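You operate a simulated robot arm through the tools that you are given. There is no shell and no other tool. Be economical: measure what you need, move in short steps, check, and stop when the job is done.

You run a simulated two-armed robot. Do the job below in one go: nothing can be reset, and whatever is moved stays where it is left.

## Task
Shut the top drawer. Push the middle drawer shut. Shut the left cupboard door. Close the left drawer. Push the bottom drawer shut. Put the chain piece from the upper shelf at the pump end of the workbench on the gear board on the gear case. Put the white chain link from the pump end of the workbench on the upper shelf at the pump end of the workbench. Put the grey pot from the upper shelf at the pump end of the workbench on the steel plate. Stack the yellow ticket bundle from the pump end of the workbench on top of the blue ticket bundle. Do these in any order.

Only the result counts: the job must be done as asked and must still hold three seconds after the hand-in. Knocking over, shifting, dropping, spilling or breaking anything else fails it.

## Robot
Two 7-joint arms with two-finger parallel grippers on one trunk, on a base that drives. Base frame: it is fixed to the floor where the robot stands at the start and does not move with it; the origin is under the middle of the robot, x ahead of it, y to its left, z up. Readings come in m, rad, newtons and seconds.
The left shoulder is at the start at [0.07, 0.13, 1.171], the right one opposite. With the tool pointing down near the work surface each hand reaches from about 0.1 to 0.32 m from the robot's upright axis, wherever it stands, measured 20 degrees to its own side. Places, roughly: bottom drawer [0.7, 0, 0.4]; chain piece [0.75, 0.5, 0.5]; gear board on the gear case [-0.9, 0.6, 0.8]; grey pot (6x6x4 cm) [0.7, 0.5, 0.5]; left cupboard door [0.5, -1.2, 0.4]; left drawer [0.7, -1.3, 0.8]; middle drawer [0.6, 0, 0.6]; steel plate (10x9x1 cm) [0.8, -0.1, 0.9]; ticket bundle [1, 1, 1]; top drawer [0.7, 0, 0.7]; upper shelf at the pump end of the workbench [0.9, 0.6, 0.5]; white chain link (6x3x3 cm) [0.9, 0.4, 0.9]. Payload 1.57 kg a hand.
The tool frame of a hand sits at the grasp point between the pads (the TCP): z along the fingers, y along the line on which they close. The tips reach 0.03 m beyond it. Largest opening 0.08 m; finger width 0.017, thickness 0.012; the body of the gripper, 0.04 by 0.082 m, starts 0.08 m behind the TCP.
Orientation is told as [roll, pitch, yaw] about the base's x, y, z axes, in that order, counted from this pose: with the fingers straight down and closing along the base's y, the tool's x points along the base's -x, its y along +y and its z along -z.

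## Interface
- The arms move only by the tool drive_tool. It takes "left_targets", "right_targets" or both (then of equal length, played together; a hand with none holds still); each is a list of rows, each a list of 2 entries, a list of its own where there are three numbers: the shift along the base's x, y, z in m, then the turn, a rotation vector about the base's x, y, z in rad. In form: [[[x, y, z], [rx, ry, rz]], ...]. A call has 1 to 12 rows; each row shifts and turns the commanded pose from where the row before left it. "left_grip" and "right_grip" are, for a hand that has rows, the finger opening in m, from 0 to 0.08, set as the call begins (left out, the last holds). Each row takes 0.2 s and may step no farther than 0.05 m and 0.15 rad from the row before; otherwise, or with a gripper value out of range, the whole call is refused. A pose out of reach is approached as far as the arm can. The call stops where the force on the tool passes 40 N (or 10 N more than at its start, if that is more) or the arm is blocked; 0.2 s more then pass. Each finger travels about 0.108 m/s and halts on what it meets, pressing with about 23 N; the grip force reading is that of the motor and also rises with nothing between the fingers. The clock runs only during rows and for 0.2 s after the last one: add rows that do not move to give the fingers time. The reply holds the time, the measured pose of the TCP, the force on the tool along the base axes, the opening and the grip force, in the units named above and with some noise, with the torque about the TCP (base axes, N m) and any sound that the robot's microphone picked up.
- Cameras (640 x 400 px; columns grow to the right, rows downward): "scene" is now at [0.133, 0.0024, 1.3874]; the picture's right is [0.06, -1.00, 0.00], its down [-0.69, -0.04, -0.73] and it looks along [0.73, 0.04, -0.69] (base axes); focal length 248 px, centre (320, 200). "left" rides on the left gripper at [0.072, 0.007, -0.122] in its tool frame; the picture's right is [-0.09, 1.00, 0.00], its down [-0.84, -0.08, -0.54] and it looks along [-0.54, -0.05, 0.84] (tool axes); focal length 238 px, centre (320, 200). "right" rides on the right gripper at [0.072, -0.007, -0.122] in its tool frame; the picture's right is [0.09, 1.00, 0.00], its down [-0.84, 0.08, -0.54] and it looks along [-0.54, 0.05, 0.84] (tool axes); focal length 238 px, centre (320, 200). There is no depth. A picture from a camera that has moved, and an enlarged one, comes with that camera's place and axes in the base frame and with its lens.
- capture(camera): a new picture of that camera. The clock stands still meanwhile.
- move_column(by): slides the trunk up (or, below 0, down) by that many m; the arms and the scene camera ride with it, the base frame stays. It gives what a move gives, with no picture.
- steer(legs): drives the robot by 1 to 6 legs, each [ahead, left, turn to the left] in m, m and rad, along the robot's own axes; the way and the turn of a leg run together, so that a leg with both is an arc; at most 1.5 m and 3.142 rad a leg. The arms and the cameras ride along, it lands a little off, and it stops where it bumps. It gives what a move gives.
- aim_head(pan, tilt): turns the head with the scene camera to pan (to the left, within 1.501 rad either way) and tilt (down, from -0.506 to 1.204), counted from straight ahead of the robot. It gives what a move gives.
- inspect(camera, box): a new picture of the part [left, top, right, bottom] of that camera's present view, enlarged. The clock stands still meanwhile.
- close_job(): hands the job in; it is judged then, once.

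Work in short steps. Places have to be worked out from the pictures, the camera data and where the tool is seen: move nearer, look again, correct. Check each grasp and each placing, and mend what went wrong. You have 196 turns and 172 pictures in all, those below and enlarged ones among them. Open the grippers and draw the arms clear of the work before you hand the job in, unless the task says otherwise; then end with one line.

The tools are called as name(argument=value, ...) on one line, values as JSON. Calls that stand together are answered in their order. drive_tool: Moves the arms, as the interface text tells. Its arguments: {"type":"object","properties":{"left_targets":{"type":"array","items":{"type":"array"}},"left_grip":{"type":"number"},"right_targets":{"type":"array","items":{"type":"array"}},"right_grip":{"type":"number"}},"required":[]} The other tools are called the same way: move_column (by) slides the trunk up or down; steer (legs) drives the base; aim_head (pan, tilt) turns the head that bears the scene camera; capture (camera) takes a picture; inspect (camera, box) takes an enlarged picture of a part of a camera's view; close_job () hands the job in.

At the start:

```text
time: 0.0
left_tool_pos: [0.4063, 0.2027, 1.1948]
left_tcp_rot: [0.0, 0.0, 0.0]
left_force: [-0.2, 0.0, -0.1]
left_wrist_torque: [-0.01, -0.02, 0.02]
left_grip_width: 0.0801
left_grip_force: 0.0
right_tool_pos: [0.4329, -0.1369, 1.1699]
right_tcp_rot: [0.001, 0.0, -0.001]
right_force: [0.3, 1.1, 0.1]
right_wrist_torque: [-0.01, 0.02, 0.01]
right_grip_width: 0.08
right_grip_force: 0.0
trunk travel left (down, up): [-0.809, 0.131]
robot x, y, heading: [0.0006, 0.001, -0.001]
head pan, tilt: [0.056, 0.757]
```

scene: 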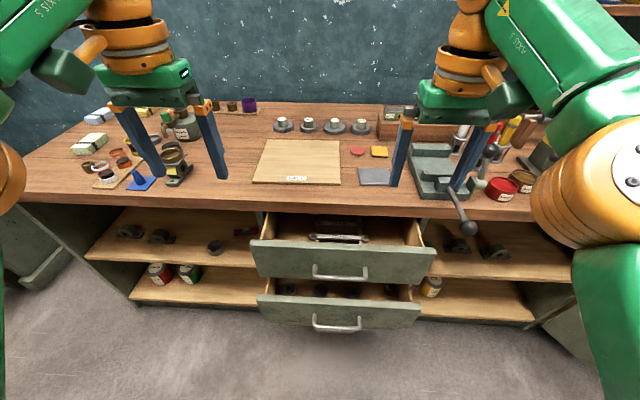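
right: 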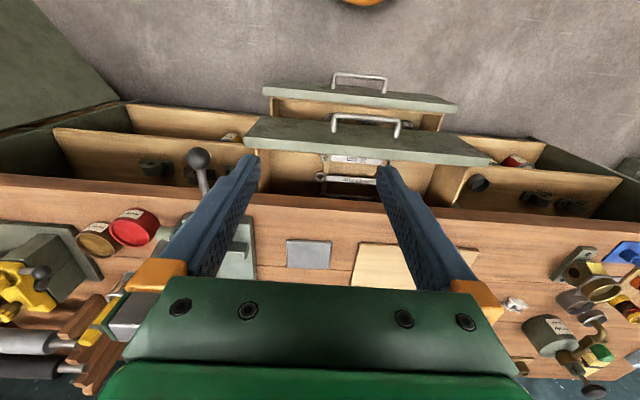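
left: 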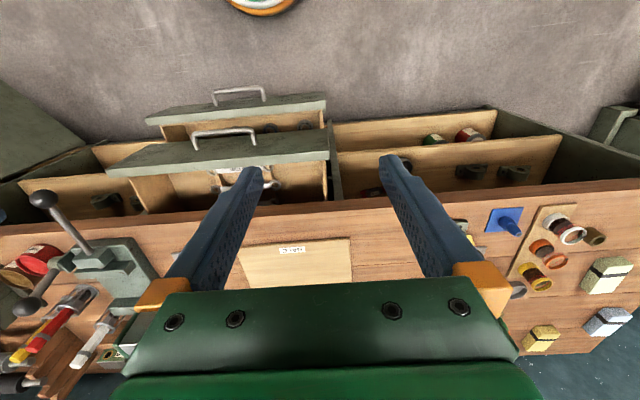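

I see the workbench ahead with two drawers visibly open. I look around with the head first to find the other places.

aim_head(pan=0.9, tilt=0.6)

capture(camera="scene")

aim_head(pan=-1.0, tilt=0.6)

capture(camera="scene")

```text
time: 1.2
left_tool_pos: [0.4077, 0.2036, 1.1951]
left_tcp_rot: [0.002, 0.001, 0.002]
left_force: [-0.2, 0.2, 0.3]
left_wrist_torque: [0.01, 0.02, -0.01]
left_grip_width: 0.0799
left_grip_force: 0.0
right_tool_pos: [0.434, -0.1376, 1.1701]
right_tcp_rot: [0.0, -0.001, 0.0]
right_force: [0.5, -0.7, -0.2]
right_wrist_torque: [0.02, 0.04, -0.04]
right_grip_width: 0.0798
right_grip_force: 0.0
trunk travel left (down, up): [-0.809, 0.131]
robot x, y, heading: [-0.0004, -0.0014, 0.004]
head pan, tilt: [0.901, 0.6]
```

```text
168 pictures are left
camera scene: at [0.1055, 0.067, 1.4008], right [0.78, -0.62, 0.0], down [-0.35, -0.44, -0.82], along [0.51, 0.65, -0.57], focal length 248 px, centre (320, 200)
```

scene: 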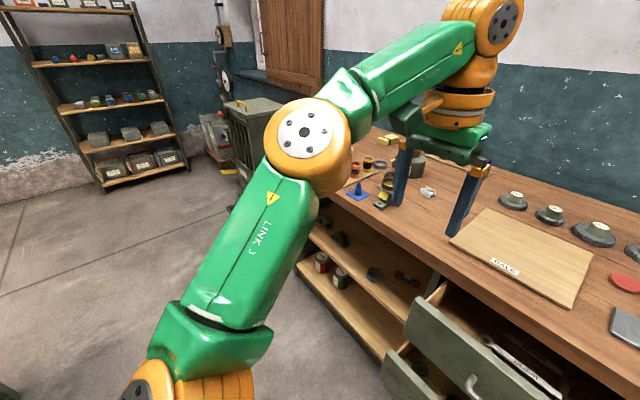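

```text
time: 3.0
left_tool_pos: [0.4064, 0.2028, 1.1951]
left_tcp_rot: [0.001, 0.001, 0.002]
left_force: [-0.3, -0.2, -0.9]
left_wrist_torque: [0.01, 0.04, 0.04]
left_grip_width: 0.08
left_grip_force: 0.0
right_tool_pos: [0.4327, -0.1365, 1.1709]
right_tcp_rot: [0.0, -0.001, 0.0]
right_force: [-0.4, -0.6, 0.1]
right_wrist_torque: [-0.02, -0.01, -0.01]
right_grip_width: 0.0801
right_grip_force: 0.1
trunk travel left (down, up): [-0.809, 0.131]
robot x, y, heading: [0.0026, -0.0024, -0.001]
head pan, tilt: [-1.0, 0.6]
```

```text
167 pictures are left
camera scene: at [0.0983, -0.0765, 1.4008], right [-0.84, -0.54, 0.0], down [-0.31, 0.48, -0.83], along [0.45, -0.69, -0.56], focal length 248 px, centre (320, 200)
```

scene: 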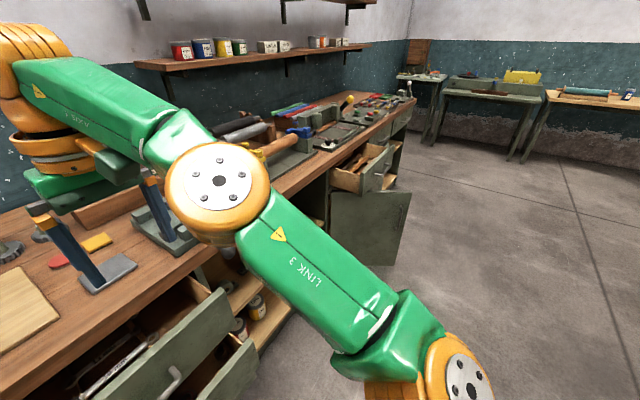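

Next I look at the drawers with the head tilted further down, then toward the right for the second bench.

aim_head(pan=0.0, tilt=1.0)

capture(camera="scene")

```text
time: 4.3
left_tool_pos: [0.4064, 0.2038, 1.1947]
left_tcp_rot: [-0.001, 0.001, 0.001]
left_force: [0.2, 0.0, -0.1]
left_wrist_torque: [0.01, 0.01, 0.03]
left_grip_width: 0.0801
left_grip_force: 0.0
right_tool_pos: [0.4323, -0.137, 1.1694]
right_tcp_rot: [0.0, -0.001, -0.001]
right_force: [0.9, -0.5, -0.2]
right_wrist_torque: [-0.01, 0.0, -0.01]
right_grip_width: 0.08
right_grip_force: 0.1
trunk travel left (down, up): [-0.809, 0.131]
robot x, y, heading: [0.0006, -0.0012, 0.003]
head pan, tilt: [0.0, 1.0]
```

```text
166 pictures are left
camera scene: at [0.1202, -0.0023, 1.3688], right [0.0, -1.0, 0.0], down [-0.84, 0.0, -0.54], along [0.54, 0.0, -0.84], focal length 248 px, centre (320, 200)
```

scene: 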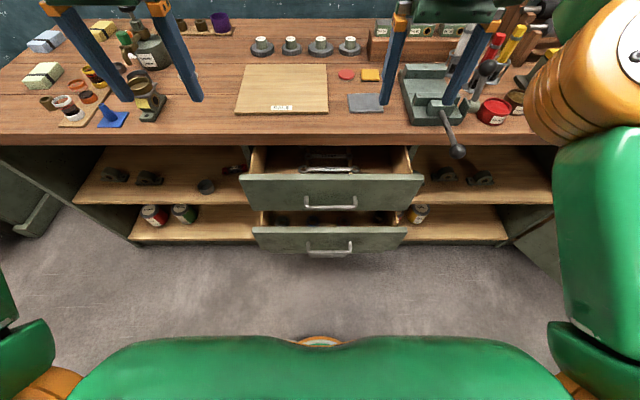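

I zoom into the drawers to see whether a slightly open top drawer hides above the middle one.

inspect(camera="scene", box=[220, 120, 440, 270])

inspect(camera="right", box=[230, 60, 500, 220])

```text
2.67 times, centred on (330, 195) of scene
camera zoom: at [0.1202, -0.0023, 1.3688], right [0.0, -1.0, 0.0], down [-0.84, 0.0, -0.54], along [0.54, 0.0, -0.84], focal length 662 px, centre (293, 213)
```

zoom: 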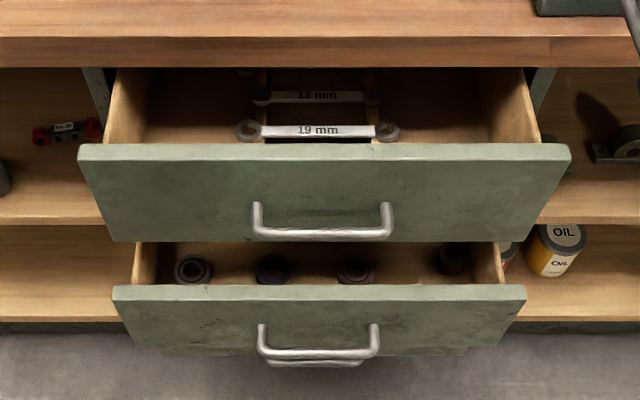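

```text
2.37 times, centred on (365, 140) of right
camera zoom: at [0.3608, -0.1445, 1.2911], right [-0.09, 1.0, 0.0], down [0.84, 0.08, 0.54], along [0.54, 0.05, -0.84], focal length 565 px, centre (213, 342)
```

zoom: 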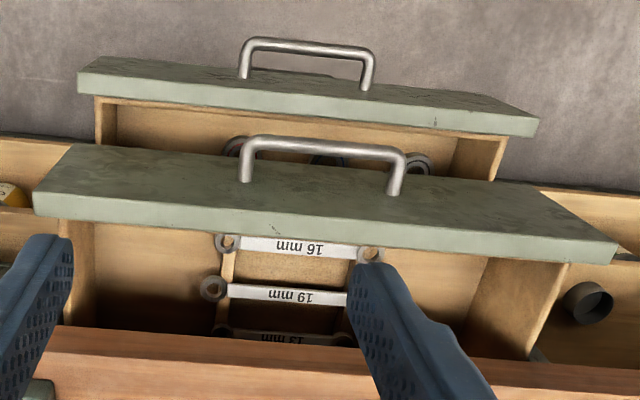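

Three drawers are open (a third handle shows beneath the middle one). I back off, lower the trunk, and swing both hands to point forward.

steer(legs=[[-0.35, 0, 0]])

move_column(by=-0.4)

drive_tool(right_targets=[[[0, 0, 0], [0, -0.15, 0]], [[0, 0, 0], [0, -0.15, 0]], [[0, 0, 0], [0, -0.15, 0]], [[0, 0, 0], [0, -0.15, 0]], [[0, 0, 0], [0, -0.15, 0]], [[0, 0, 0], [0, -0.15, 0]], [[0, 0, 0], [0, -0.15, 0]], [[0, 0, 0], [0, -0.15, 0]], [[0, 0, 0], [0, -0.15, 0]], [[0, 0, 0], [0, -0.15, 0]], [[0, 0, 0], [0, -0.07, 0]]], right_grip=0.0)

capture(camera="right")

capture(camera="scene")

```text
time: 6.6
left_tool_pos: [0.061, 0.2036, 1.1948]
left_tcp_rot: [0.0, 0.002, 0.002]
left_force: [-0.8, -0.1, -0.2]
left_wrist_torque: [0.0, -0.02, 0.01]
left_grip_width: 0.08
left_grip_force: 0.2
right_tool_pos: [0.0882, -0.1381, 1.1684]
right_tcp_rot: [0.001, 0.004, 0.001]
right_force: [-0.3, 0.4, 0.6]
right_wrist_torque: [0.05, 0.01, 0.0]
right_grip_width: 0.0801
right_grip_force: 0.0
trunk travel left (down, up): [-0.809, 0.131]
robot x, y, heading: [-0.346, -0.0011, -0.005]
head pan, tilt: [0.0, 1.0]
```

```text
time: 10.4
left_tool_pos: [0.0582, 0.2044, 0.794]
left_tcp_rot: [0.0, 0.001, 0.002]
left_force: [0.5, 0.1, 0.7]
left_wrist_torque: [0.03, 0.0, -0.01]
left_grip_width: 0.08
left_grip_force: 0.0
right_tool_pos: [0.0851, -0.1381, 0.7704]
right_tcp_rot: [-0.002, 0.0, 0.0]
right_force: [0.8, 0.3, -0.3]
right_wrist_torque: [0.0, -0.02, -0.02]
right_grip_width: 0.0801
right_grip_force: 0.0
trunk travel left (down, up): [-0.409, 0.531]
robot x, y, heading: [-0.3458, -0.0025, 0.001]
head pan, tilt: [0.0, 1.0]
```

```text
time: 12.8
left_tool_pos: [0.0581, 0.204, 0.7942]
left_tcp_rot: [0.001, 0.0, 0.004]
left_force: [1.0, -0.4, -0.8]
left_wrist_torque: [0.01, 0.01, 0.01]
left_grip_width: 0.0799
left_grip_force: 0.0
right_tool_pos: [0.0963, -0.1343, 0.7729]
right_tcp_rot: [0.001, -1.448, -0.002]
right_force: [0.4, -1.0, 0.2]
right_wrist_torque: [0.02, 0.01, 0.01]
right_grip_width: 0.0002
right_grip_force: 20.9
right hand out of reach, approached as far as the arm can: row 9, 10, 11
trunk travel left (down, up): [-0.409, 0.531]
robot x, y, heading: [-0.3466, 0.0032, -0.001]
head pan, tilt: [0.0, 1.0]
```

```text
163 pictures are left
camera right: at [-0.0338, -0.1412, 0.7144], right [-0.01, 1.0, -0.09], down [-0.44, 0.08, 0.9], along [0.9, 0.05, 0.43], focal length 238 px, centre (320, 200)
```

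right: 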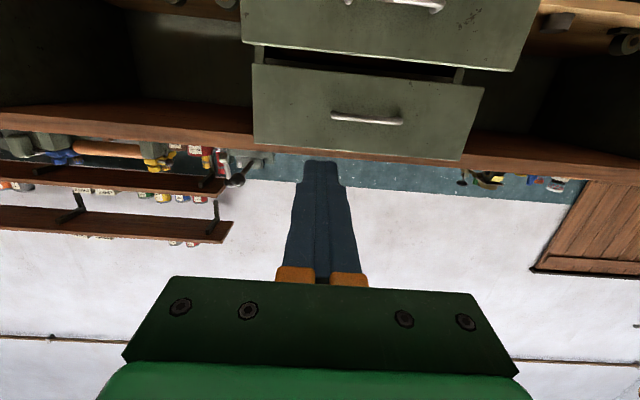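

```text
162 pictures are left
camera scene: at [-0.2273, -0.0023, 0.9688], right [0.0, -1.0, 0.0], down [-0.84, 0.0, -0.54], along [0.54, 0.0, -0.84], focal length 248 px, centre (320, 200)
```

scene: 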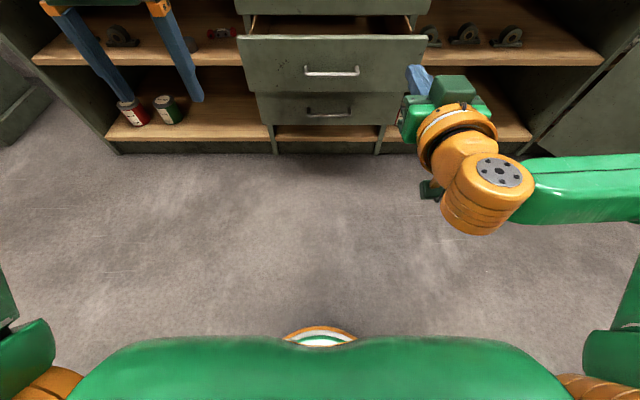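

From two views I place the fronts at about: top x 0.52 (z 0.69–0.87), middle x 0.475 (z 0.45–0.66), bottom x 0.50 (z ~0.43). I drive ahead and push the top drawer with the closed right hand.

steer(legs=[[0.2, 0, 0]])

drive_tool(right_targets=[[[0.04, -0.02, 0.01], [0, 0, 0]], [[0.04, -0.01, 0.01], [0, 0, 0]], [[0.04, 0, 0], [0, 0, 0]], [[0.03, 0, 0], [0, 0, 0]]])

capture(camera="right")

capture(camera="scene")

```text
time: 14.4
left_tool_pos: [0.2598, 0.2059, 0.795]
left_tcp_rot: [0.0, 0.0, 0.003]
left_force: [-0.3, 1.0, 0.6]
left_wrist_torque: [0.01, 0.02, 0.01]
left_grip_width: 0.0799
left_grip_force: 0.1
right_tool_pos: [0.2965, -0.1339, 0.7717]
right_tcp_rot: [0.0, -1.448, 0.003]
right_force: [0.6, -0.4, 0.5]
right_wrist_torque: [0.02, 0.01, 0.02]
right_grip_width: 0.0
right_grip_force: 21.6
trunk travel left (down, up): [-0.409, 0.531]
robot x, y, heading: [-0.1435, 0.0008, -0.003]
head pan, tilt: [0.0, 1.0]
```

```text
time: 15.4
left_tool_pos: [0.2601, 0.2047, 0.7945]
left_tcp_rot: [0.001, 0.0, 0.003]
left_force: [0.0, -0.5, 0.6]
left_wrist_torque: [-0.04, -0.01, 0.0]
left_grip_width: 0.0803
left_grip_force: 0.1
right_tool_pos: [0.4478, -0.1632, 0.7929]
right_tcp_rot: [-0.011, -1.449, 0.011]
right_force: [-0.4, -0.9, -0.9]
right_wrist_torque: [0.0, -0.03, 0.0]
right_grip_width: 0.0
right_grip_force: 21.6
trunk travel left (down, up): [-0.409, 0.531]
robot x, y, heading: [-0.1494, 0.0003, -0.002]
head pan, tilt: [0.0, 1.0]
```

```text
161 pictures are left
camera right: at [0.3172, -0.1707, 0.7355], right [-0.01, 1.0, -0.09], down [-0.44, 0.08, 0.9], along [0.9, 0.05, 0.43], focal length 238 px, centre (320, 200)
```

right: 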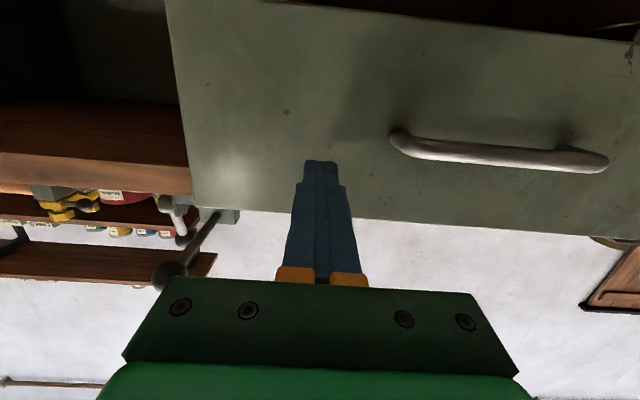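

```text
160 pictures are left
camera scene: at [-0.0263, -0.0019, 0.9688], right [0.0, -1.0, 0.0], down [-0.84, 0.0, -0.54], along [0.54, 0.0, -0.84], focal length 248 px, centre (320, 200)
```

scene: 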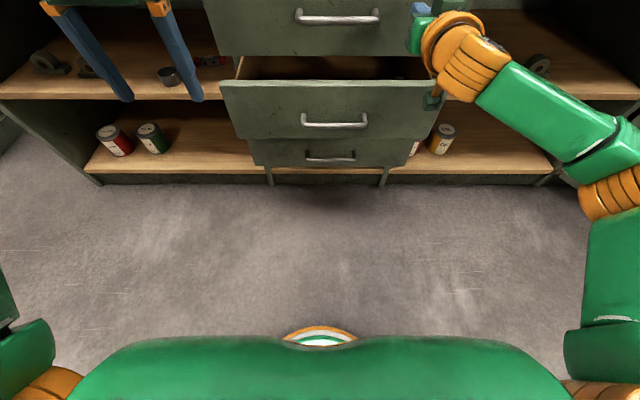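

The tip is just before the top drawer's front, beside its handle. I push forward.

drive_tool(right_targets=[[[0.03, 0, 0], [0, 0, 0]], [[0.03, 0, 0], [0, 0, 0]], [[0.03, 0, 0], [0, 0, 0]], [[0.03, 0, 0], [0, 0, 0]], [[0.03, 0, 0], [0, 0, 0]], [[0.03, 0, 0], [0, 0, 0]], [[0.03, 0, 0], [0, 0, 0]]])

capture(camera="right")

capture(camera="scene")

```text
time: 17.0
left_tool_pos: [0.2601, 0.2048, 0.795]
left_tcp_rot: [0.0, -0.001, 0.005]
left_force: [-0.4, -0.2, -0.4]
left_wrist_torque: [0.03, -0.03, -0.02]
left_grip_width: 0.08
left_grip_force: 0.0
right_tool_pos: [0.5525, -0.1664, 0.7908]
right_tcp_rot: [-0.005, -1.448, 0.005]
right_force: [0.3, 0.7, -0.2]
right_wrist_torque: [-0.01, 0.01, 0.01]
right_grip_width: 0.0003
right_grip_force: 21.1
right hand out of reach, approached as far as the arm can: row 4, 5, 6, 7
trunk travel left (down, up): [-0.409, 0.531]
robot x, y, heading: [-0.144, -0.0017, -0.001]
head pan, tilt: [0.0, 1.0]
```

```text
159 pictures are left
camera right: at [0.4216, -0.1729, 0.7331], right [-0.01, 1.0, -0.09], down [-0.44, 0.08, 0.9], along [0.9, 0.05, 0.43], focal length 238 px, centre (320, 200)
```

right: 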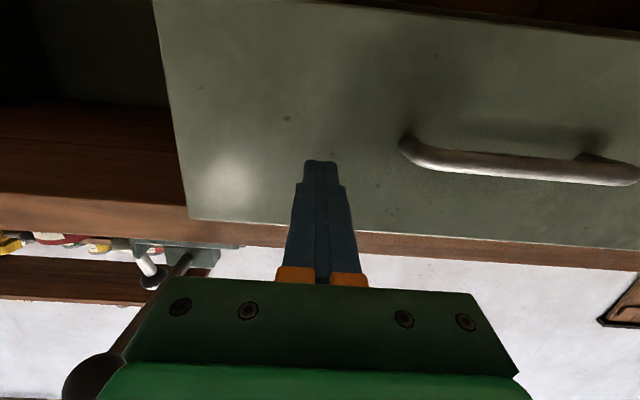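

```text
158 pictures are left
camera scene: at [-0.0266, -0.002, 0.9688], right [0.0, -1.0, 0.0], down [-0.84, 0.0, -0.54], along [0.54, 0.0, -0.84], focal length 248 px, centre (320, 200)
```

scene: 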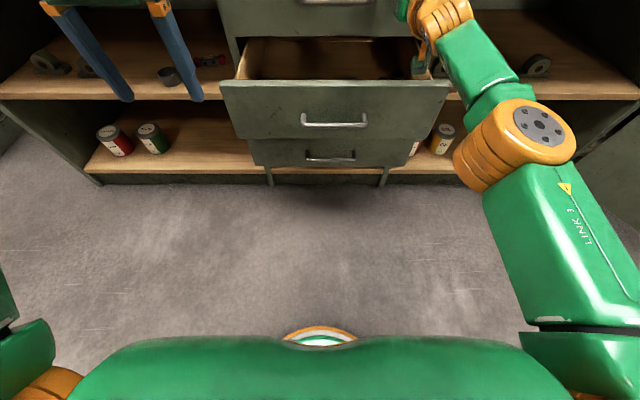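

The arm is at full reach with the front now near 0.58; I draw back, drive closer and continue.

drive_tool(right_targets=[[[-0.05, 0, 0], [0, 0, 0]], [[-0.05, 0, 0], [0, 0, 0]], [[-0.05, 0, 0], [0, 0, 0]], [[-0.05, 0, 0], [0, 0, 0]]])

steer(legs=[[0.13, 0, 0]])

drive_tool(right_targets=[[[0.02, 0, 0], [0, 0, 0]], [[0.02, 0, 0], [0, 0, 0]], [[0.02, 0, 0], [0, 0, 0]], [[0.02, 0, 0], [0, 0, 0]], [[0.02, 0, 0], [0, 0, 0]], [[0.02, 0, 0], [0, 0, 0]], [[0.02, 0, 0], [0, 0, 0]]])

capture(camera="right")

```text
time: 18.0
left_tool_pos: [0.2583, 0.2038, 0.7953]
left_tcp_rot: [0.001, -0.002, 0.003]
left_force: [0.1, 0.3, -0.1]
left_wrist_torque: [0.0, 0.0, 0.02]
left_grip_width: 0.0802
left_grip_force: 0.1
right_tool_pos: [0.3507, -0.1674, 0.7906]
right_tcp_rot: [0.001, -1.451, -0.002]
right_force: [0.2, 0.1, -0.8]
right_wrist_torque: [-0.02, -0.01, 0.02]
right_grip_width: 0.0
right_grip_force: 21.1
trunk travel left (down, up): [-0.409, 0.531]
robot x, y, heading: [-0.1448, -0.0022, -0.002]
head pan, tilt: [0.0, 1.0]
```

```text
time: 19.3
left_tool_pos: [0.3886, 0.2057, 0.7955]
left_tcp_rot: [0.001, 0.001, 0.003]
left_force: [0.4, 0.5, -0.4]
left_wrist_torque: [-0.02, 0.01, 0.01]
left_grip_width: 0.0799
left_grip_force: 0.1
right_tool_pos: [0.4812, -0.1663, 0.7887]
right_tcp_rot: [-0.002, -1.449, 0.004]
right_force: [0.6, 0.7, -0.8]
right_wrist_torque: [0.0, -0.05, 0.01]
right_grip_width: 0.0002
right_grip_force: 21.4
trunk travel left (down, up): [-0.409, 0.531]
robot x, y, heading: [-0.0188, 0.0017, -0.001]
head pan, tilt: [0.0, 1.0]
```

```text
time: 21.0
left_tool_pos: [0.3806, 0.2041, 0.7993]
left_tcp_rot: [0.0, -0.01, 0.0]
left_force: [0.8, 0.0, -0.3]
left_wrist_torque: [-0.01, 0.01, -0.01]
left_grip_width: 0.0799
left_grip_force: 0.0
right_tool_pos: [0.612, -0.1673, 0.7926]
right_tcp_rot: [0.011, -1.451, -0.01]
right_force: [-28.2, -0.3, 0.7]
right_wrist_torque: [0.07, -0.18, -0.02]
right_grip_width: 0.0
right_grip_force: 21.1
trunk travel left (down, up): [-0.409, 0.531]
robot x, y, heading: [-0.0251, 0.0014, -0.002]
head pan, tilt: [0.0, 1.0]
stopped in row 7 (right hand): the force on the tool passed its limit at 49 N (the readings are from after the stop); the commanded pose is now the measured one
```

```text
157 pictures are left
camera right: at [0.4819, -0.1736, 0.7357], right [-0.01, 1.0, -0.09], down [-0.44, 0.08, 0.9], along [0.9, 0.05, 0.43], focal length 238 px, centre (320, 200)
```

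right: 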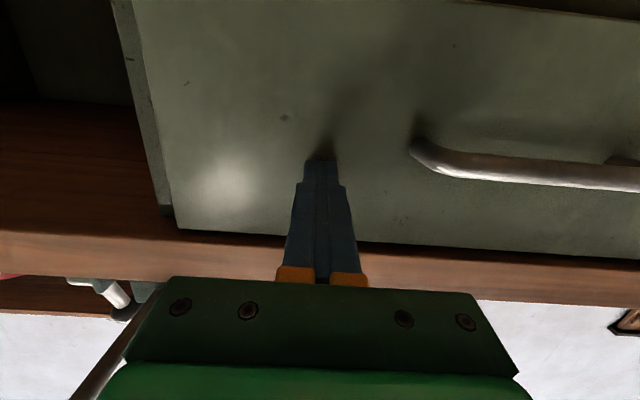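

The top drawer resisted at a front of x≈0.64 (49 N), so it looks shut. I retract and lower the trunk for the middle drawer.

drive_tool(right_targets=[[[-0.05, 0, 0], [0, 0, 0]], [[-0.05, 0, 0], [0, 0, 0]], [[-0.05, 0, 0], [0, 0, 0]], [[-0.05, 0, 0], [0, 0, 0]], [[-0.05, 0, 0], [0, 0, 0]]], left_targets=[[[-0.02, 0, 0.03], [0, 0, 0]], [[-0.02, 0, 0.03], [0, 0, 0]], [[-0.02, 0, 0.03], [0, 0, 0]], [[0, 0, 0.03], [0, 0, 0]], [[0, 0, 0.03], [0, 0, 0]]])

move_column(by=-0.23)

capture(camera="right")

capture(camera="scene")

```text
time: 22.2
left_tool_pos: [0.2977, 0.1953, 0.8638]
left_tcp_rot: [-0.002, -0.004, 0.003]
left_force: [-0.6, 0.0, -0.6]
left_wrist_torque: [0.01, -0.06, -0.01]
left_grip_width: 0.0798
left_grip_force: 0.0
left hand out of reach, approached as far as the arm can: row 2, 3, 4, 5
right_tool_pos: [0.4213, -0.1593, 0.8032]
right_tcp_rot: [0.003, -1.441, -0.003]
right_force: [0.5, 0.2, 0.3]
right_wrist_torque: [0.01, 0.0, 0.0]
right_grip_width: 0.0002
right_grip_force: 21.4
right hand out of reach, approached as far as the arm can: row 4, 5
trunk travel left (down, up): [-0.409, 0.531]
robot x, y, heading: [-0.0217, 0.0007, 0.001]
head pan, tilt: [0.0, 1.0]
```

```text
time: 24.6
left_tool_pos: [0.2974, 0.1942, 0.6331]
left_tcp_rot: [0.0, -0.003, 0.002]
left_force: [0.6, 0.5, 0.3]
left_wrist_torque: [0.01, 0.03, -0.03]
left_grip_width: 0.0798
left_grip_force: 0.0
right_tool_pos: [0.4219, -0.1594, 0.574]
right_tcp_rot: [0.003, -1.439, -0.002]
right_force: [-0.7, -0.7, 0.4]
right_wrist_torque: [-0.02, 0.02, 0.01]
right_grip_width: 0.0001
right_grip_force: 21.4
trunk travel left (down, up): [-0.179, 0.761]
robot x, y, heading: [-0.0171, 0.0047, -0.002]
head pan, tilt: [0.0, 1.0]
```

```text
156 pictures are left
camera right: at [0.291, -0.1662, 0.5177], right [-0.01, 1.0, -0.09], down [-0.43, 0.08, 0.9], along [0.9, 0.05, 0.43], focal length 238 px, centre (320, 200)
```

right: 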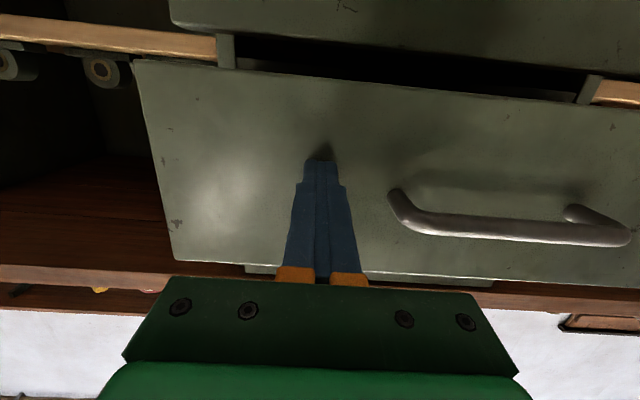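

```text
155 pictures are left
camera scene: at [0.1018, -0.0018, 0.7389], right [0.0, -1.0, 0.0], down [-0.84, 0.0, -0.54], along [0.54, 0.0, -0.84], focal length 248 px, centre (320, 200)
```

scene: 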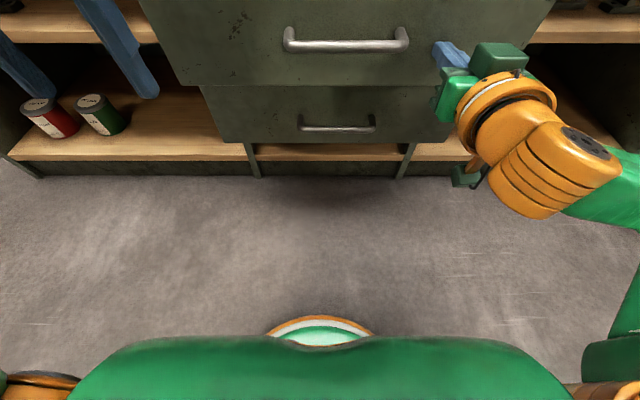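

The tip is against the middle drawer's front beside its handle; I push.

drive_tool(right_targets=[[[0.03, 0, 0], [0, 0, 0]], [[0.03, 0, 0], [0, 0, 0]], [[0.03, 0, 0], [0, 0, 0]], [[0.03, 0, 0], [0, 0, 0]], [[0.03, 0, 0], [0, 0, 0]], [[0.02, 0, 0], [0, 0, 0]], [[0.02, 0, 0], [0, 0, 0]], [[0.02, 0, 0], [0, 0, 0]]])

capture(camera="right")

capture(camera="scene")

```text
time: 26.3
left_tool_pos: [0.297, 0.1931, 0.6332]
left_tcp_rot: [-0.001, -0.006, 0.0]
left_force: [0.0, 0.0, -0.5]
left_wrist_torque: [0.0, 0.01, -0.01]
left_grip_width: 0.0803
left_grip_force: 0.0
right_tool_pos: [0.6116, -0.1594, 0.5738]
right_tcp_rot: [-0.001, -1.435, 0.003]
right_force: [-12.5, -0.5, 1.8]
right_wrist_torque: [0.12, -0.12, 0.01]
right_grip_width: 0.0
right_grip_force: 21.4
trunk travel left (down, up): [-0.179, 0.761]
robot x, y, heading: [-0.0182, -0.0047, 0.004]
head pan, tilt: [0.0, 1.0]
stopped in row 8 (right hand): the force on the tool passed its limit at 217 N (the readings are from after the stop); the commanded pose is now the measured one
```

```text
154 pictures are left
camera right: at [0.4811, -0.1664, 0.518], right [-0.01, 1.0, -0.09], down [-0.43, 0.08, 0.9], along [0.91, 0.05, 0.42], focal length 238 px, centre (320, 200)
```

right: 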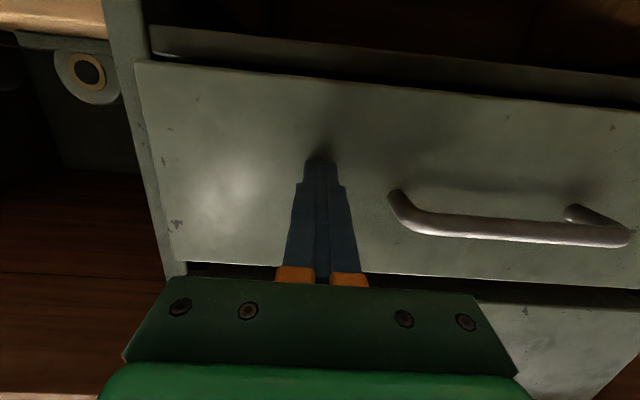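

```text
153 pictures are left
camera scene: at [0.0993, -0.0021, 0.7392], right [0.0, -1.0, 0.0], down [-0.84, 0.0, -0.54], along [0.54, 0.0, -0.84], focal length 248 px, centre (320, 200)
```

scene: 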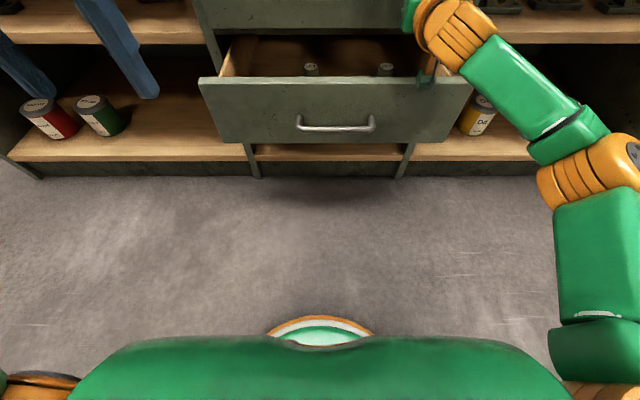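

Middle drawer shut at the same plane. Now I retract and lower for the bottom drawer.

drive_tool(right_targets=[[[-0.05, 0, 0], [0, 0, 0]], [[-0.05, 0, 0], [0, 0, 0]], [[-0.05, 0, 0], [0, 0, 0]], [[-0.04, 0, 0], [0, 0, 0]]])

move_column(by=-0.165)

capture(camera="right")

capture(camera="scene")

```text
time: 27.3
left_tool_pos: [0.297, 0.1945, 0.6346]
left_tcp_rot: [0.001, -0.002, -0.001]
left_force: [0.0, 0.1, 0.5]
left_wrist_torque: [0.05, 0.02, 0.0]
left_grip_width: 0.0798
left_grip_force: 0.1
right_tool_pos: [0.4227, -0.159, 0.5716]
right_tcp_rot: [0.0, -1.433, 0.002]
right_force: [-0.3, -0.3, 0.5]
right_wrist_torque: [-0.03, 0.02, -0.01]
right_grip_width: 0.0
right_grip_force: 20.8
trunk travel left (down, up): [-0.179, 0.761]
robot x, y, heading: [-0.02, 0.005, 0.001]
head pan, tilt: [0.0, 1.0]
```

```text
time: 29.1
left_tool_pos: [0.2979, 0.1949, 0.468]
left_tcp_rot: [0.001, -0.002, 0.001]
left_force: [0.2, 0.2, -0.7]
left_wrist_torque: [0.02, 0.01, -0.01]
left_grip_width: 0.0798
left_grip_force: 0.0
right_tool_pos: [0.4244, -0.1584, 0.4065]
right_tcp_rot: [-0.004, -1.432, 0.004]
right_force: [-0.8, -0.4, 0.1]
right_wrist_torque: [-0.01, -0.02, 0.02]
right_grip_width: 0.0001
right_grip_force: 21.4
trunk travel left (down, up): [-0.014, 0.926]
robot x, y, heading: [-0.0177, 0.0005, -0.001]
head pan, tilt: [0.0, 1.0]
```

```text
152 pictures are left
camera right: at [0.2928, -0.1652, 0.351], right [-0.01, 1.0, -0.09], down [-0.42, 0.08, 0.9], along [0.91, 0.05, 0.42], focal length 238 px, centre (320, 200)
```

right: 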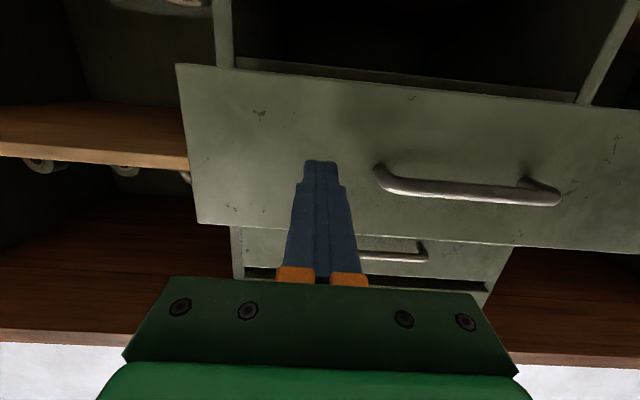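

```text
151 pictures are left
camera scene: at [0.1015, -0.002, 0.5739], right [0.0, -1.0, 0.0], down [-0.84, 0.0, -0.54], along [0.54, 0.0, -0.84], focal length 248 px, centre (320, 200)
```

scene: 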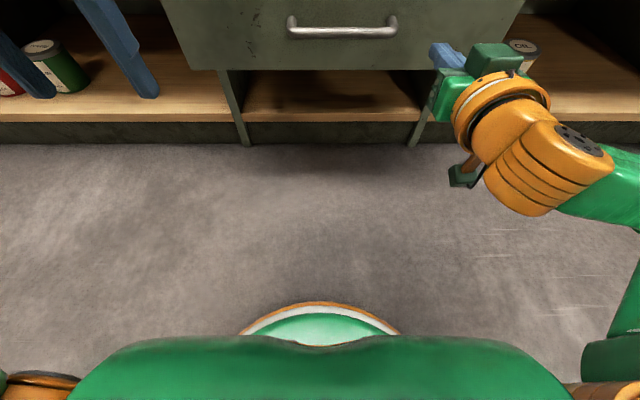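

The tip faces the bottom drawer's front; I push it the same way.

drive_tool(right_targets=[[[0.03, 0, 0], [0, 0, 0]], [[0.03, 0, 0], [0, 0, 0]], [[0.03, 0, 0], [0, 0, 0]], [[0.03, 0, 0], [0, 0, 0]], [[0.03, 0, 0], [0, 0, 0]], [[0.02, 0, 0], [0, 0, 0]], [[0.02, 0, 0], [0, 0, 0]], [[0.02, 0, 0], [0, 0, 0]]])

capture(camera="right")

```text
time: 30.8
left_tool_pos: [0.2975, 0.193, 0.4687]
left_tcp_rot: [0.0, -0.004, -0.003]
left_force: [0.5, -0.4, 0.0]
left_wrist_torque: [-0.05, 0.0, -0.02]
left_grip_width: 0.0802
left_grip_force: 0.0
right_tool_pos: [0.6115, -0.1575, 0.4075]
right_tcp_rot: [0.0, -1.43, 0.002]
right_force: [-13.9, -0.7, 3.1]
right_wrist_torque: [0.13, -0.14, -0.04]
right_grip_width: 0.0
right_grip_force: 20.9
trunk travel left (down, up): [-0.014, 0.926]
robot x, y, heading: [-0.0176, 0.0003, -0.001]
head pan, tilt: [0.0, 1.0]
stopped in row 8 (right hand): the force on the tool passed its limit at 105 N (the readings are from after the stop); the commanded pose is now the measured one
```

```text
150 pictures are left
camera right: at [0.4806, -0.1651, 0.3514], right [-0.01, 1.0, -0.09], down [-0.42, 0.08, 0.9], along [0.91, 0.05, 0.42], focal length 238 px, centre (320, 200)
```

right: 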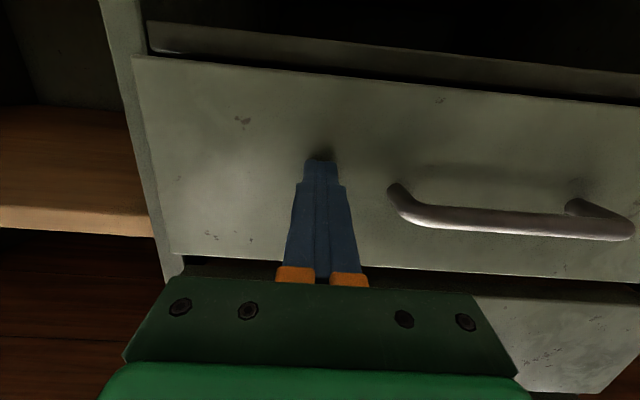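

All three are shut. I retract, raise the trunk, move back and left, and look at the upper shelf.

drive_tool(right_targets=[[[-0.05, 0, 0], [0, 0, 0]], [[-0.05, 0, 0], [0, 0, 0]], [[-0.05, 0, 0], [0, 0, 0]], [[-0.04, 0, 0], [0, 0, 0]]])

steer(legs=[[-0.2, 0, 0], [0, 0.35, 0]])

move_column(by=0.25)

aim_head(pan=0, tilt=0.35)

capture(camera="scene")

```text
time: 31.8
left_tool_pos: [0.2991, 0.1942, 0.4679]
left_tcp_rot: [-0.001, -0.003, -0.001]
left_force: [-0.2, 0.3, -0.2]
left_wrist_torque: [0.02, -0.01, 0.02]
left_grip_width: 0.0801
left_grip_force: 0.1
right_tool_pos: [0.4235, -0.1585, 0.404]
right_tcp_rot: [0.0, -1.424, 0.003]
right_force: [0.0, 0.5, 0.2]
right_wrist_torque: [0.01, -0.01, -0.01]
right_grip_width: 0.0001
right_grip_force: 21.3
trunk travel left (down, up): [-0.014, 0.926]
robot x, y, heading: [-0.0155, -0.0006, -0.003]
head pan, tilt: [0.0, 1.0]
```

```text
time: 35.3
left_tool_pos: [0.0984, 0.5451, 0.4671]
left_tcp_rot: [0.001, -0.003, -0.001]
left_force: [0.4, -0.2, -0.9]
left_wrist_torque: [0.03, 0.01, 0.02]
left_grip_width: 0.08
left_grip_force: 0.0
right_tool_pos: [0.2243, 0.1937, 0.4043]
right_tcp_rot: [-0.002, -1.423, 0.004]
right_force: [1.1, 0.0, -0.1]
right_wrist_torque: [0.0, -0.02, -0.01]
right_grip_width: 0.0
right_grip_force: 21.8
trunk travel left (down, up): [-0.014, 0.926]
robot x, y, heading: [-0.2205, 0.3517, -0.001]
head pan, tilt: [0.0, 1.0]
```

```text
time: 37.9
left_tool_pos: [0.1002, 0.5445, 0.7178]
left_tcp_rot: [-0.001, -0.001, -0.002]
left_force: [-0.6, 0.7, -0.1]
left_wrist_torque: [-0.03, -0.03, -0.03]
left_grip_width: 0.0799
left_grip_force: 0.1
right_tool_pos: [0.223, 0.1924, 0.6546]
right_tcp_rot: [-0.001, -1.424, 0.003]
right_force: [-0.9, 0.7, 0.0]
right_wrist_torque: [0.01, 0.03, 0.04]
right_grip_width: 0.0
right_grip_force: 21.0
trunk travel left (down, up): [-0.264, 0.676]
robot x, y, heading: [-0.2179, 0.353, -0.01]
head pan, tilt: [0.0, 1.0]
```

```text
time: 38.9
left_tool_pos: [0.0983, 0.5454, 0.7184]
left_tcp_rot: [0.001, -0.001, -0.001]
left_force: [-0.7, -0.5, -0.1]
left_wrist_torque: [-0.02, 0.0, -0.01]
left_grip_width: 0.08
left_grip_force: 0.1
right_tool_pos: [0.2237, 0.1939, 0.6544]
right_tcp_rot: [-0.001, -1.425, 0.004]
right_force: [-0.6, -0.4, -0.5]
right_wrist_torque: [0.01, 0.0, -0.01]
right_grip_width: 0.0
right_grip_force: 21.6
trunk travel left (down, up): [-0.264, 0.676]
robot x, y, heading: [-0.2186, 0.3495, -0.004]
head pan, tilt: [0.0, 0.351]
```

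```text
149 pictures are left
camera scene: at [-0.0747, 0.3491, 0.8785], right [0.0, -1.0, 0.0], down [-0.34, 0.0, -0.94], along [0.94, 0.0, -0.34], focal length 248 px, centre (320, 200)
```

scene: 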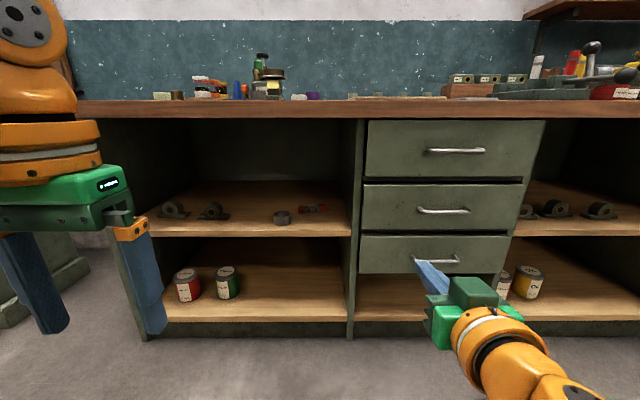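

The view is clear: the drawers are shut, shelf top is at z≈0.50, pot at about (0.72, 0.48), chain piece at about (0.815, 0.375). I pitch the left hand ~50° forward and move the robot so the hand is in front of the pot.

drive_tool(left_targets=[[[0.02, 0, 0], [0, -0.15, 0]], [[0.02, 0, 0], [0, -0.15, 0]], [[0.02, 0, 0], [0, -0.15, 0]], [[0.02, 0, -0.02], [0, -0.15, 0]], [[0.02, 0, -0.03], [0, -0.15, 0]], [[0.02, 0, -0.04], [0, -0.15, 0]]])

steer(legs=[[0.0, -0.06, 0]])

capture(camera="left")

```text
time: 40.3
left_tool_pos: [0.2188, 0.5438, 0.6283]
left_tcp_rot: [-0.001, -0.902, -0.002]
left_force: [0.1, -0.1, -0.3]
left_wrist_torque: [0.02, -0.04, -0.02]
left_grip_width: 0.0801
left_grip_force: 0.1
right_tool_pos: [0.2246, 0.1933, 0.655]
right_tcp_rot: [-0.002, -1.423, 0.005]
right_force: [0.3, -0.5, 0.4]
right_wrist_torque: [0.02, -0.02, 0.04]
right_grip_width: 0.0002
right_grip_force: 20.9
trunk travel left (down, up): [-0.264, 0.676]
robot x, y, heading: [-0.2184, 0.3511, -0.005]
head pan, tilt: [0.0, 0.351]
```

```text
time: 41.3
left_tool_pos: [0.2182, 0.483, 0.6267]
left_tcp_rot: [0.003, -0.9, -0.004]
left_force: [-0.2, 0.3, -0.2]
left_wrist_torque: [0.0, 0.0, -0.01]
left_grip_width: 0.08
left_grip_force: 0.1
right_tool_pos: [0.2242, 0.1334, 0.6544]
right_tcp_rot: [0.0, -1.424, 0.002]
right_force: [0.4, 0.3, 0.7]
right_wrist_torque: [0.01, 0.0, -0.04]
right_grip_width: 0.0
right_grip_force: 21.6
trunk travel left (down, up): [-0.264, 0.676]
robot x, y, heading: [-0.2185, 0.2914, -0.009]
head pan, tilt: [0.0, 0.351]
```

```text
148 pictures are left
camera left: at [0.0789, 0.4908, 0.6444], right [0.06, 1.0, 0.07], down [0.09, -0.08, 0.99], along [0.99, -0.05, -0.1], focal length 238 px, centre (320, 200)
```

left: 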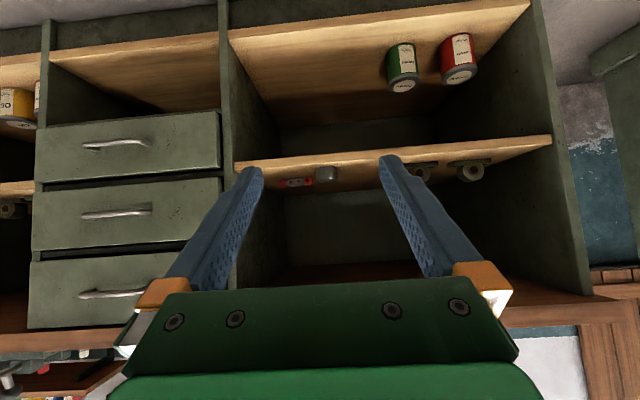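

Pot and chain positions are confirmed by the hand camera. I drive ahead 0.25 and lower the hand toward the shelf front.

steer(legs=[[0.25, 0, 0.009]])

drive_tool(left_targets=[[[0.03, 0, -0.02], [0, 0, 0]], [[0.03, 0, -0.02], [0, 0, 0]], [[0.03, 0, -0.02], [0, 0, 0]], [[0.02, 0, -0.02], [0, 0, 0]]])

capture(camera="left")

capture(camera="scene")

```text
time: 43.1
left_tool_pos: [0.4648, 0.4884, 0.6265]
left_tcp_rot: [0.001, -0.901, 0.008]
left_force: [-0.4, -0.2, -0.2]
left_wrist_torque: [0.02, 0.01, 0.0]
left_grip_width: 0.0801
left_grip_force: 0.1
right_tool_pos: [0.4737, 0.1368, 0.6546]
right_tcp_rot: [-0.002, -1.424, 0.014]
right_force: [0.2, -0.2, -0.5]
right_wrist_torque: [0.01, -0.02, -0.01]
right_grip_width: 0.0002
right_grip_force: 21.4
trunk travel left (down, up): [-0.264, 0.676]
robot x, y, heading: [0.0322, 0.2913, 0.008]
head pan, tilt: [0.0, 0.351]
```

```text
time: 44.1
left_tool_pos: [0.5747, 0.4897, 0.546]
left_tcp_rot: [0.003, -0.902, 0.008]
left_force: [-0.6, 0.2, -0.1]
left_wrist_torque: [0.01, 0.0, -0.01]
left_grip_width: 0.0802
left_grip_force: 0.1
right_tool_pos: [0.4729, 0.1386, 0.6549]
right_tcp_rot: [-0.002, -1.423, 0.013]
right_force: [0.6, -0.3, 0.4]
right_wrist_torque: [-0.02, -0.03, -0.01]
right_grip_width: 0.0
right_grip_force: 21.5
trunk travel left (down, up): [-0.264, 0.676]
robot x, y, heading: [0.0261, 0.2923, 0.008]
head pan, tilt: [0.0, 0.351]
```

```text
147 pictures are left
camera left: at [0.4345, 0.4947, 0.5632], right [0.05, 1.0, 0.07], down [0.09, -0.08, 0.99], along [0.99, -0.04, -0.1], focal length 238 px, centre (320, 200)
```

left: 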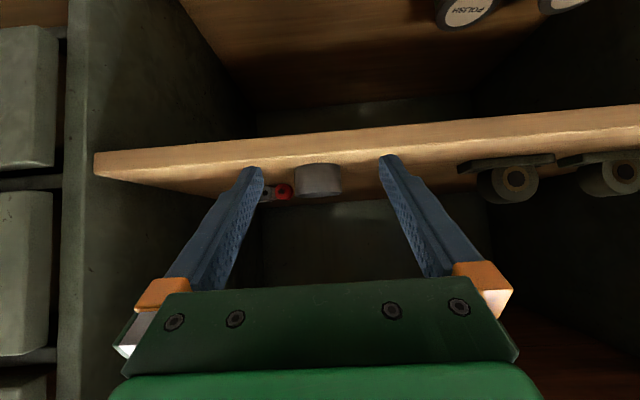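

```text
146 pictures are left
camera scene: at [0.1728, 0.291, 0.8786], right [0.01, -1.0, 0.0], down [-0.34, 0.0, -0.94], along [0.94, 0.01, -0.34], focal length 248 px, centre (320, 200)
```

scene: 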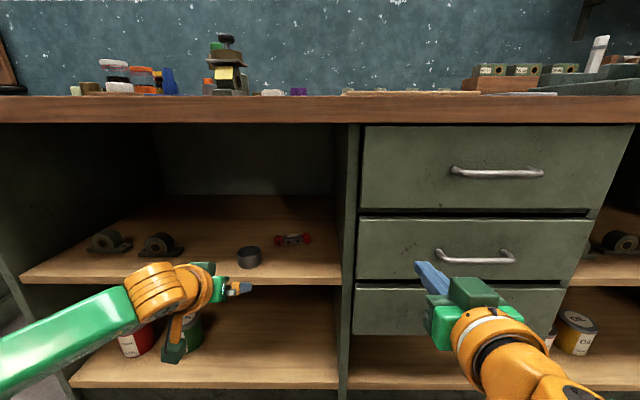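

Pot is centred between the fingers within a few mm (y≈0.484, z 0.50–0.535). I slide forward around it.

drive_tool(left_targets=[[[0.03, -0.003, 0], [0, 0, 0]], [[0.03, -0.003, -0.004], [0, 0, 0]], [[0.03, 0, -0.004], [0, 0, 0]], [[0.03, 0, -0.004], [0, 0, 0]], [[0.02, 0, 0], [0, 0, 0]]])

capture(camera="left")

capture(camera="scene")

```text
time: 45.3
left_tool_pos: [0.6822, 0.482, 0.5386]
left_tcp_rot: [0.0, -0.904, 0.006]
left_force: [0.5, 0.0, 0.6]
left_wrist_torque: [0.02, 0.02, 0.0]
left_grip_width: 0.0801
left_grip_force: 0.1
left hand out of reach, approached as far as the arm can: row 4, 5
right_tool_pos: [0.472, 0.1394, 0.655]
right_tcp_rot: [-0.003, -1.424, 0.011]
right_force: [0.9, -0.4, 0.2]
right_wrist_torque: [0.0, -0.01, 0.03]
right_grip_width: 0.0
right_grip_force: 20.7
trunk travel left (down, up): [-0.264, 0.676]
robot x, y, heading: [0.0292, 0.2891, 0.007]
head pan, tilt: [0.0, 0.351]
```

```text
145 pictures are left
camera left: at [0.5419, 0.4881, 0.5559], right [0.05, 1.0, 0.07], down [0.09, -0.08, 0.99], along [0.99, -0.04, -0.1], focal length 238 px, centre (320, 200)
```

left: 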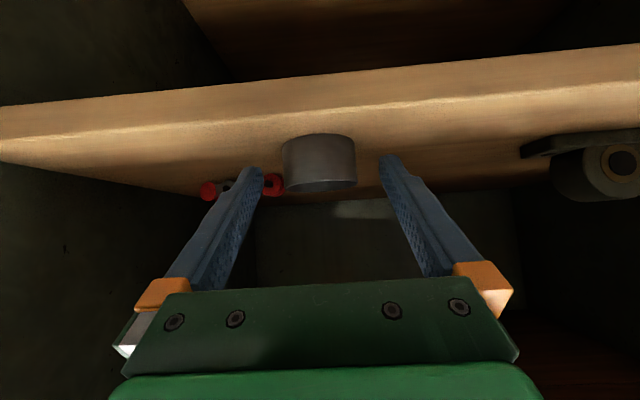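

```text
144 pictures are left
camera scene: at [0.1727, 0.2908, 0.8786], right [0.01, -1.0, 0.0], down [-0.34, 0.0, -0.94], along [0.94, 0.01, -0.34], focal length 248 px, centre (320, 200)
```

scene: 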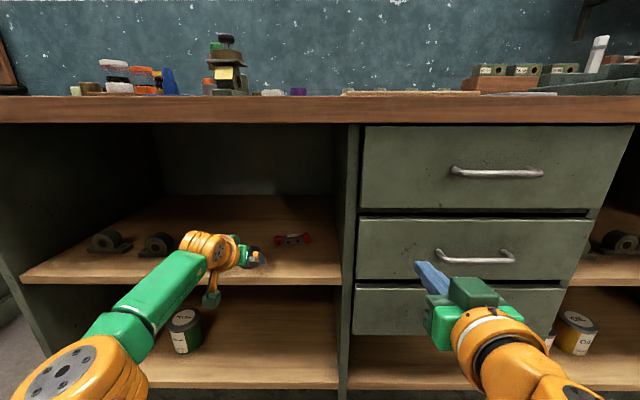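

I need ~4–6 cm more than the arm reaches, so I roll the base ahead 0.05 with the fingers lined up, then look.

steer(legs=[[0.05, 0, 0]])

capture(camera="left")

```text
time: 46.2
left_tool_pos: [0.7326, 0.4835, 0.539]
left_tcp_rot: [0.0, -0.904, 0.006]
left_force: [-0.3, -0.8, -0.2]
left_wrist_torque: [0.03, 0.02, 0.04]
left_grip_width: 0.08
left_grip_force: 0.1
right_tool_pos: [0.5226, 0.1382, 0.6559]
right_tcp_rot: [-0.002, -1.425, 0.015]
right_force: [-0.2, -0.1, 0.3]
right_wrist_torque: [0.03, -0.01, 0.01]
right_grip_width: 0.0
right_grip_force: 20.8
trunk travel left (down, up): [-0.264, 0.676]
robot x, y, heading: [0.0763, 0.2951, 0.005]
head pan, tilt: [0.0, 0.351]
```

```text
143 pictures are left
camera left: at [0.5919, 0.4889, 0.5557], right [0.05, 1.0, 0.07], down [0.09, -0.08, 0.99], along [0.99, -0.04, -0.1], focal length 238 px, centre (320, 200)
```

left: 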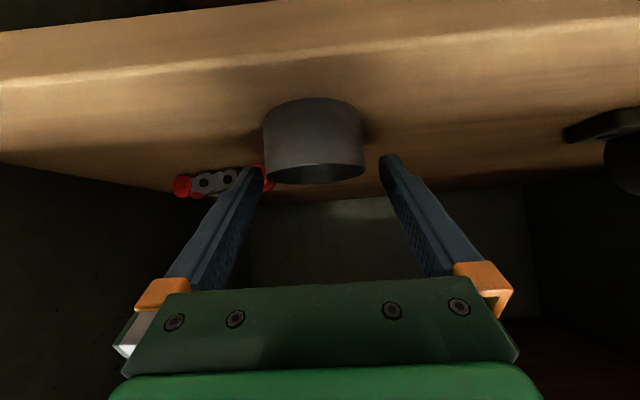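

The fingers straddle the pot, but the TCP is near its rim height; I lower about 1 cm.

drive_tool(left_targets=[[[-0.005, -0.001, -0.005], [0, 0, 0]], [[0, 0, -0.005], [0, 0, 0]]])

capture(camera="left")

```text
time: 46.8
left_tool_pos: [0.7272, 0.4839, 0.5293]
left_tcp_rot: [-0.002, -0.904, 0.008]
left_force: [0.4, -0.2, -0.2]
left_wrist_torque: [-0.01, -0.03, -0.01]
left_grip_width: 0.0801
left_grip_force: 0.1
right_tool_pos: [0.5223, 0.1391, 0.6545]
right_tcp_rot: [-0.004, -1.423, 0.014]
right_force: [1.3, 0.0, -0.3]
right_wrist_torque: [0.02, 0.04, 0.03]
right_grip_width: 0.0002
right_grip_force: 21.2
trunk travel left (down, up): [-0.264, 0.676]
robot x, y, heading: [0.0774, 0.2939, 0.003]
head pan, tilt: [0.0, 0.351]
```

```text
142 pictures are left
camera left: at [0.5867, 0.4878, 0.5457], right [0.05, 1.0, 0.07], down [0.09, -0.08, 0.99], along [0.99, -0.04, -0.1], focal length 238 px, centre (320, 200)
```

left: 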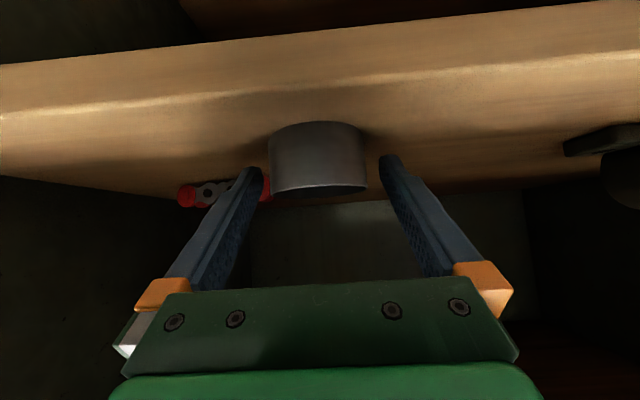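

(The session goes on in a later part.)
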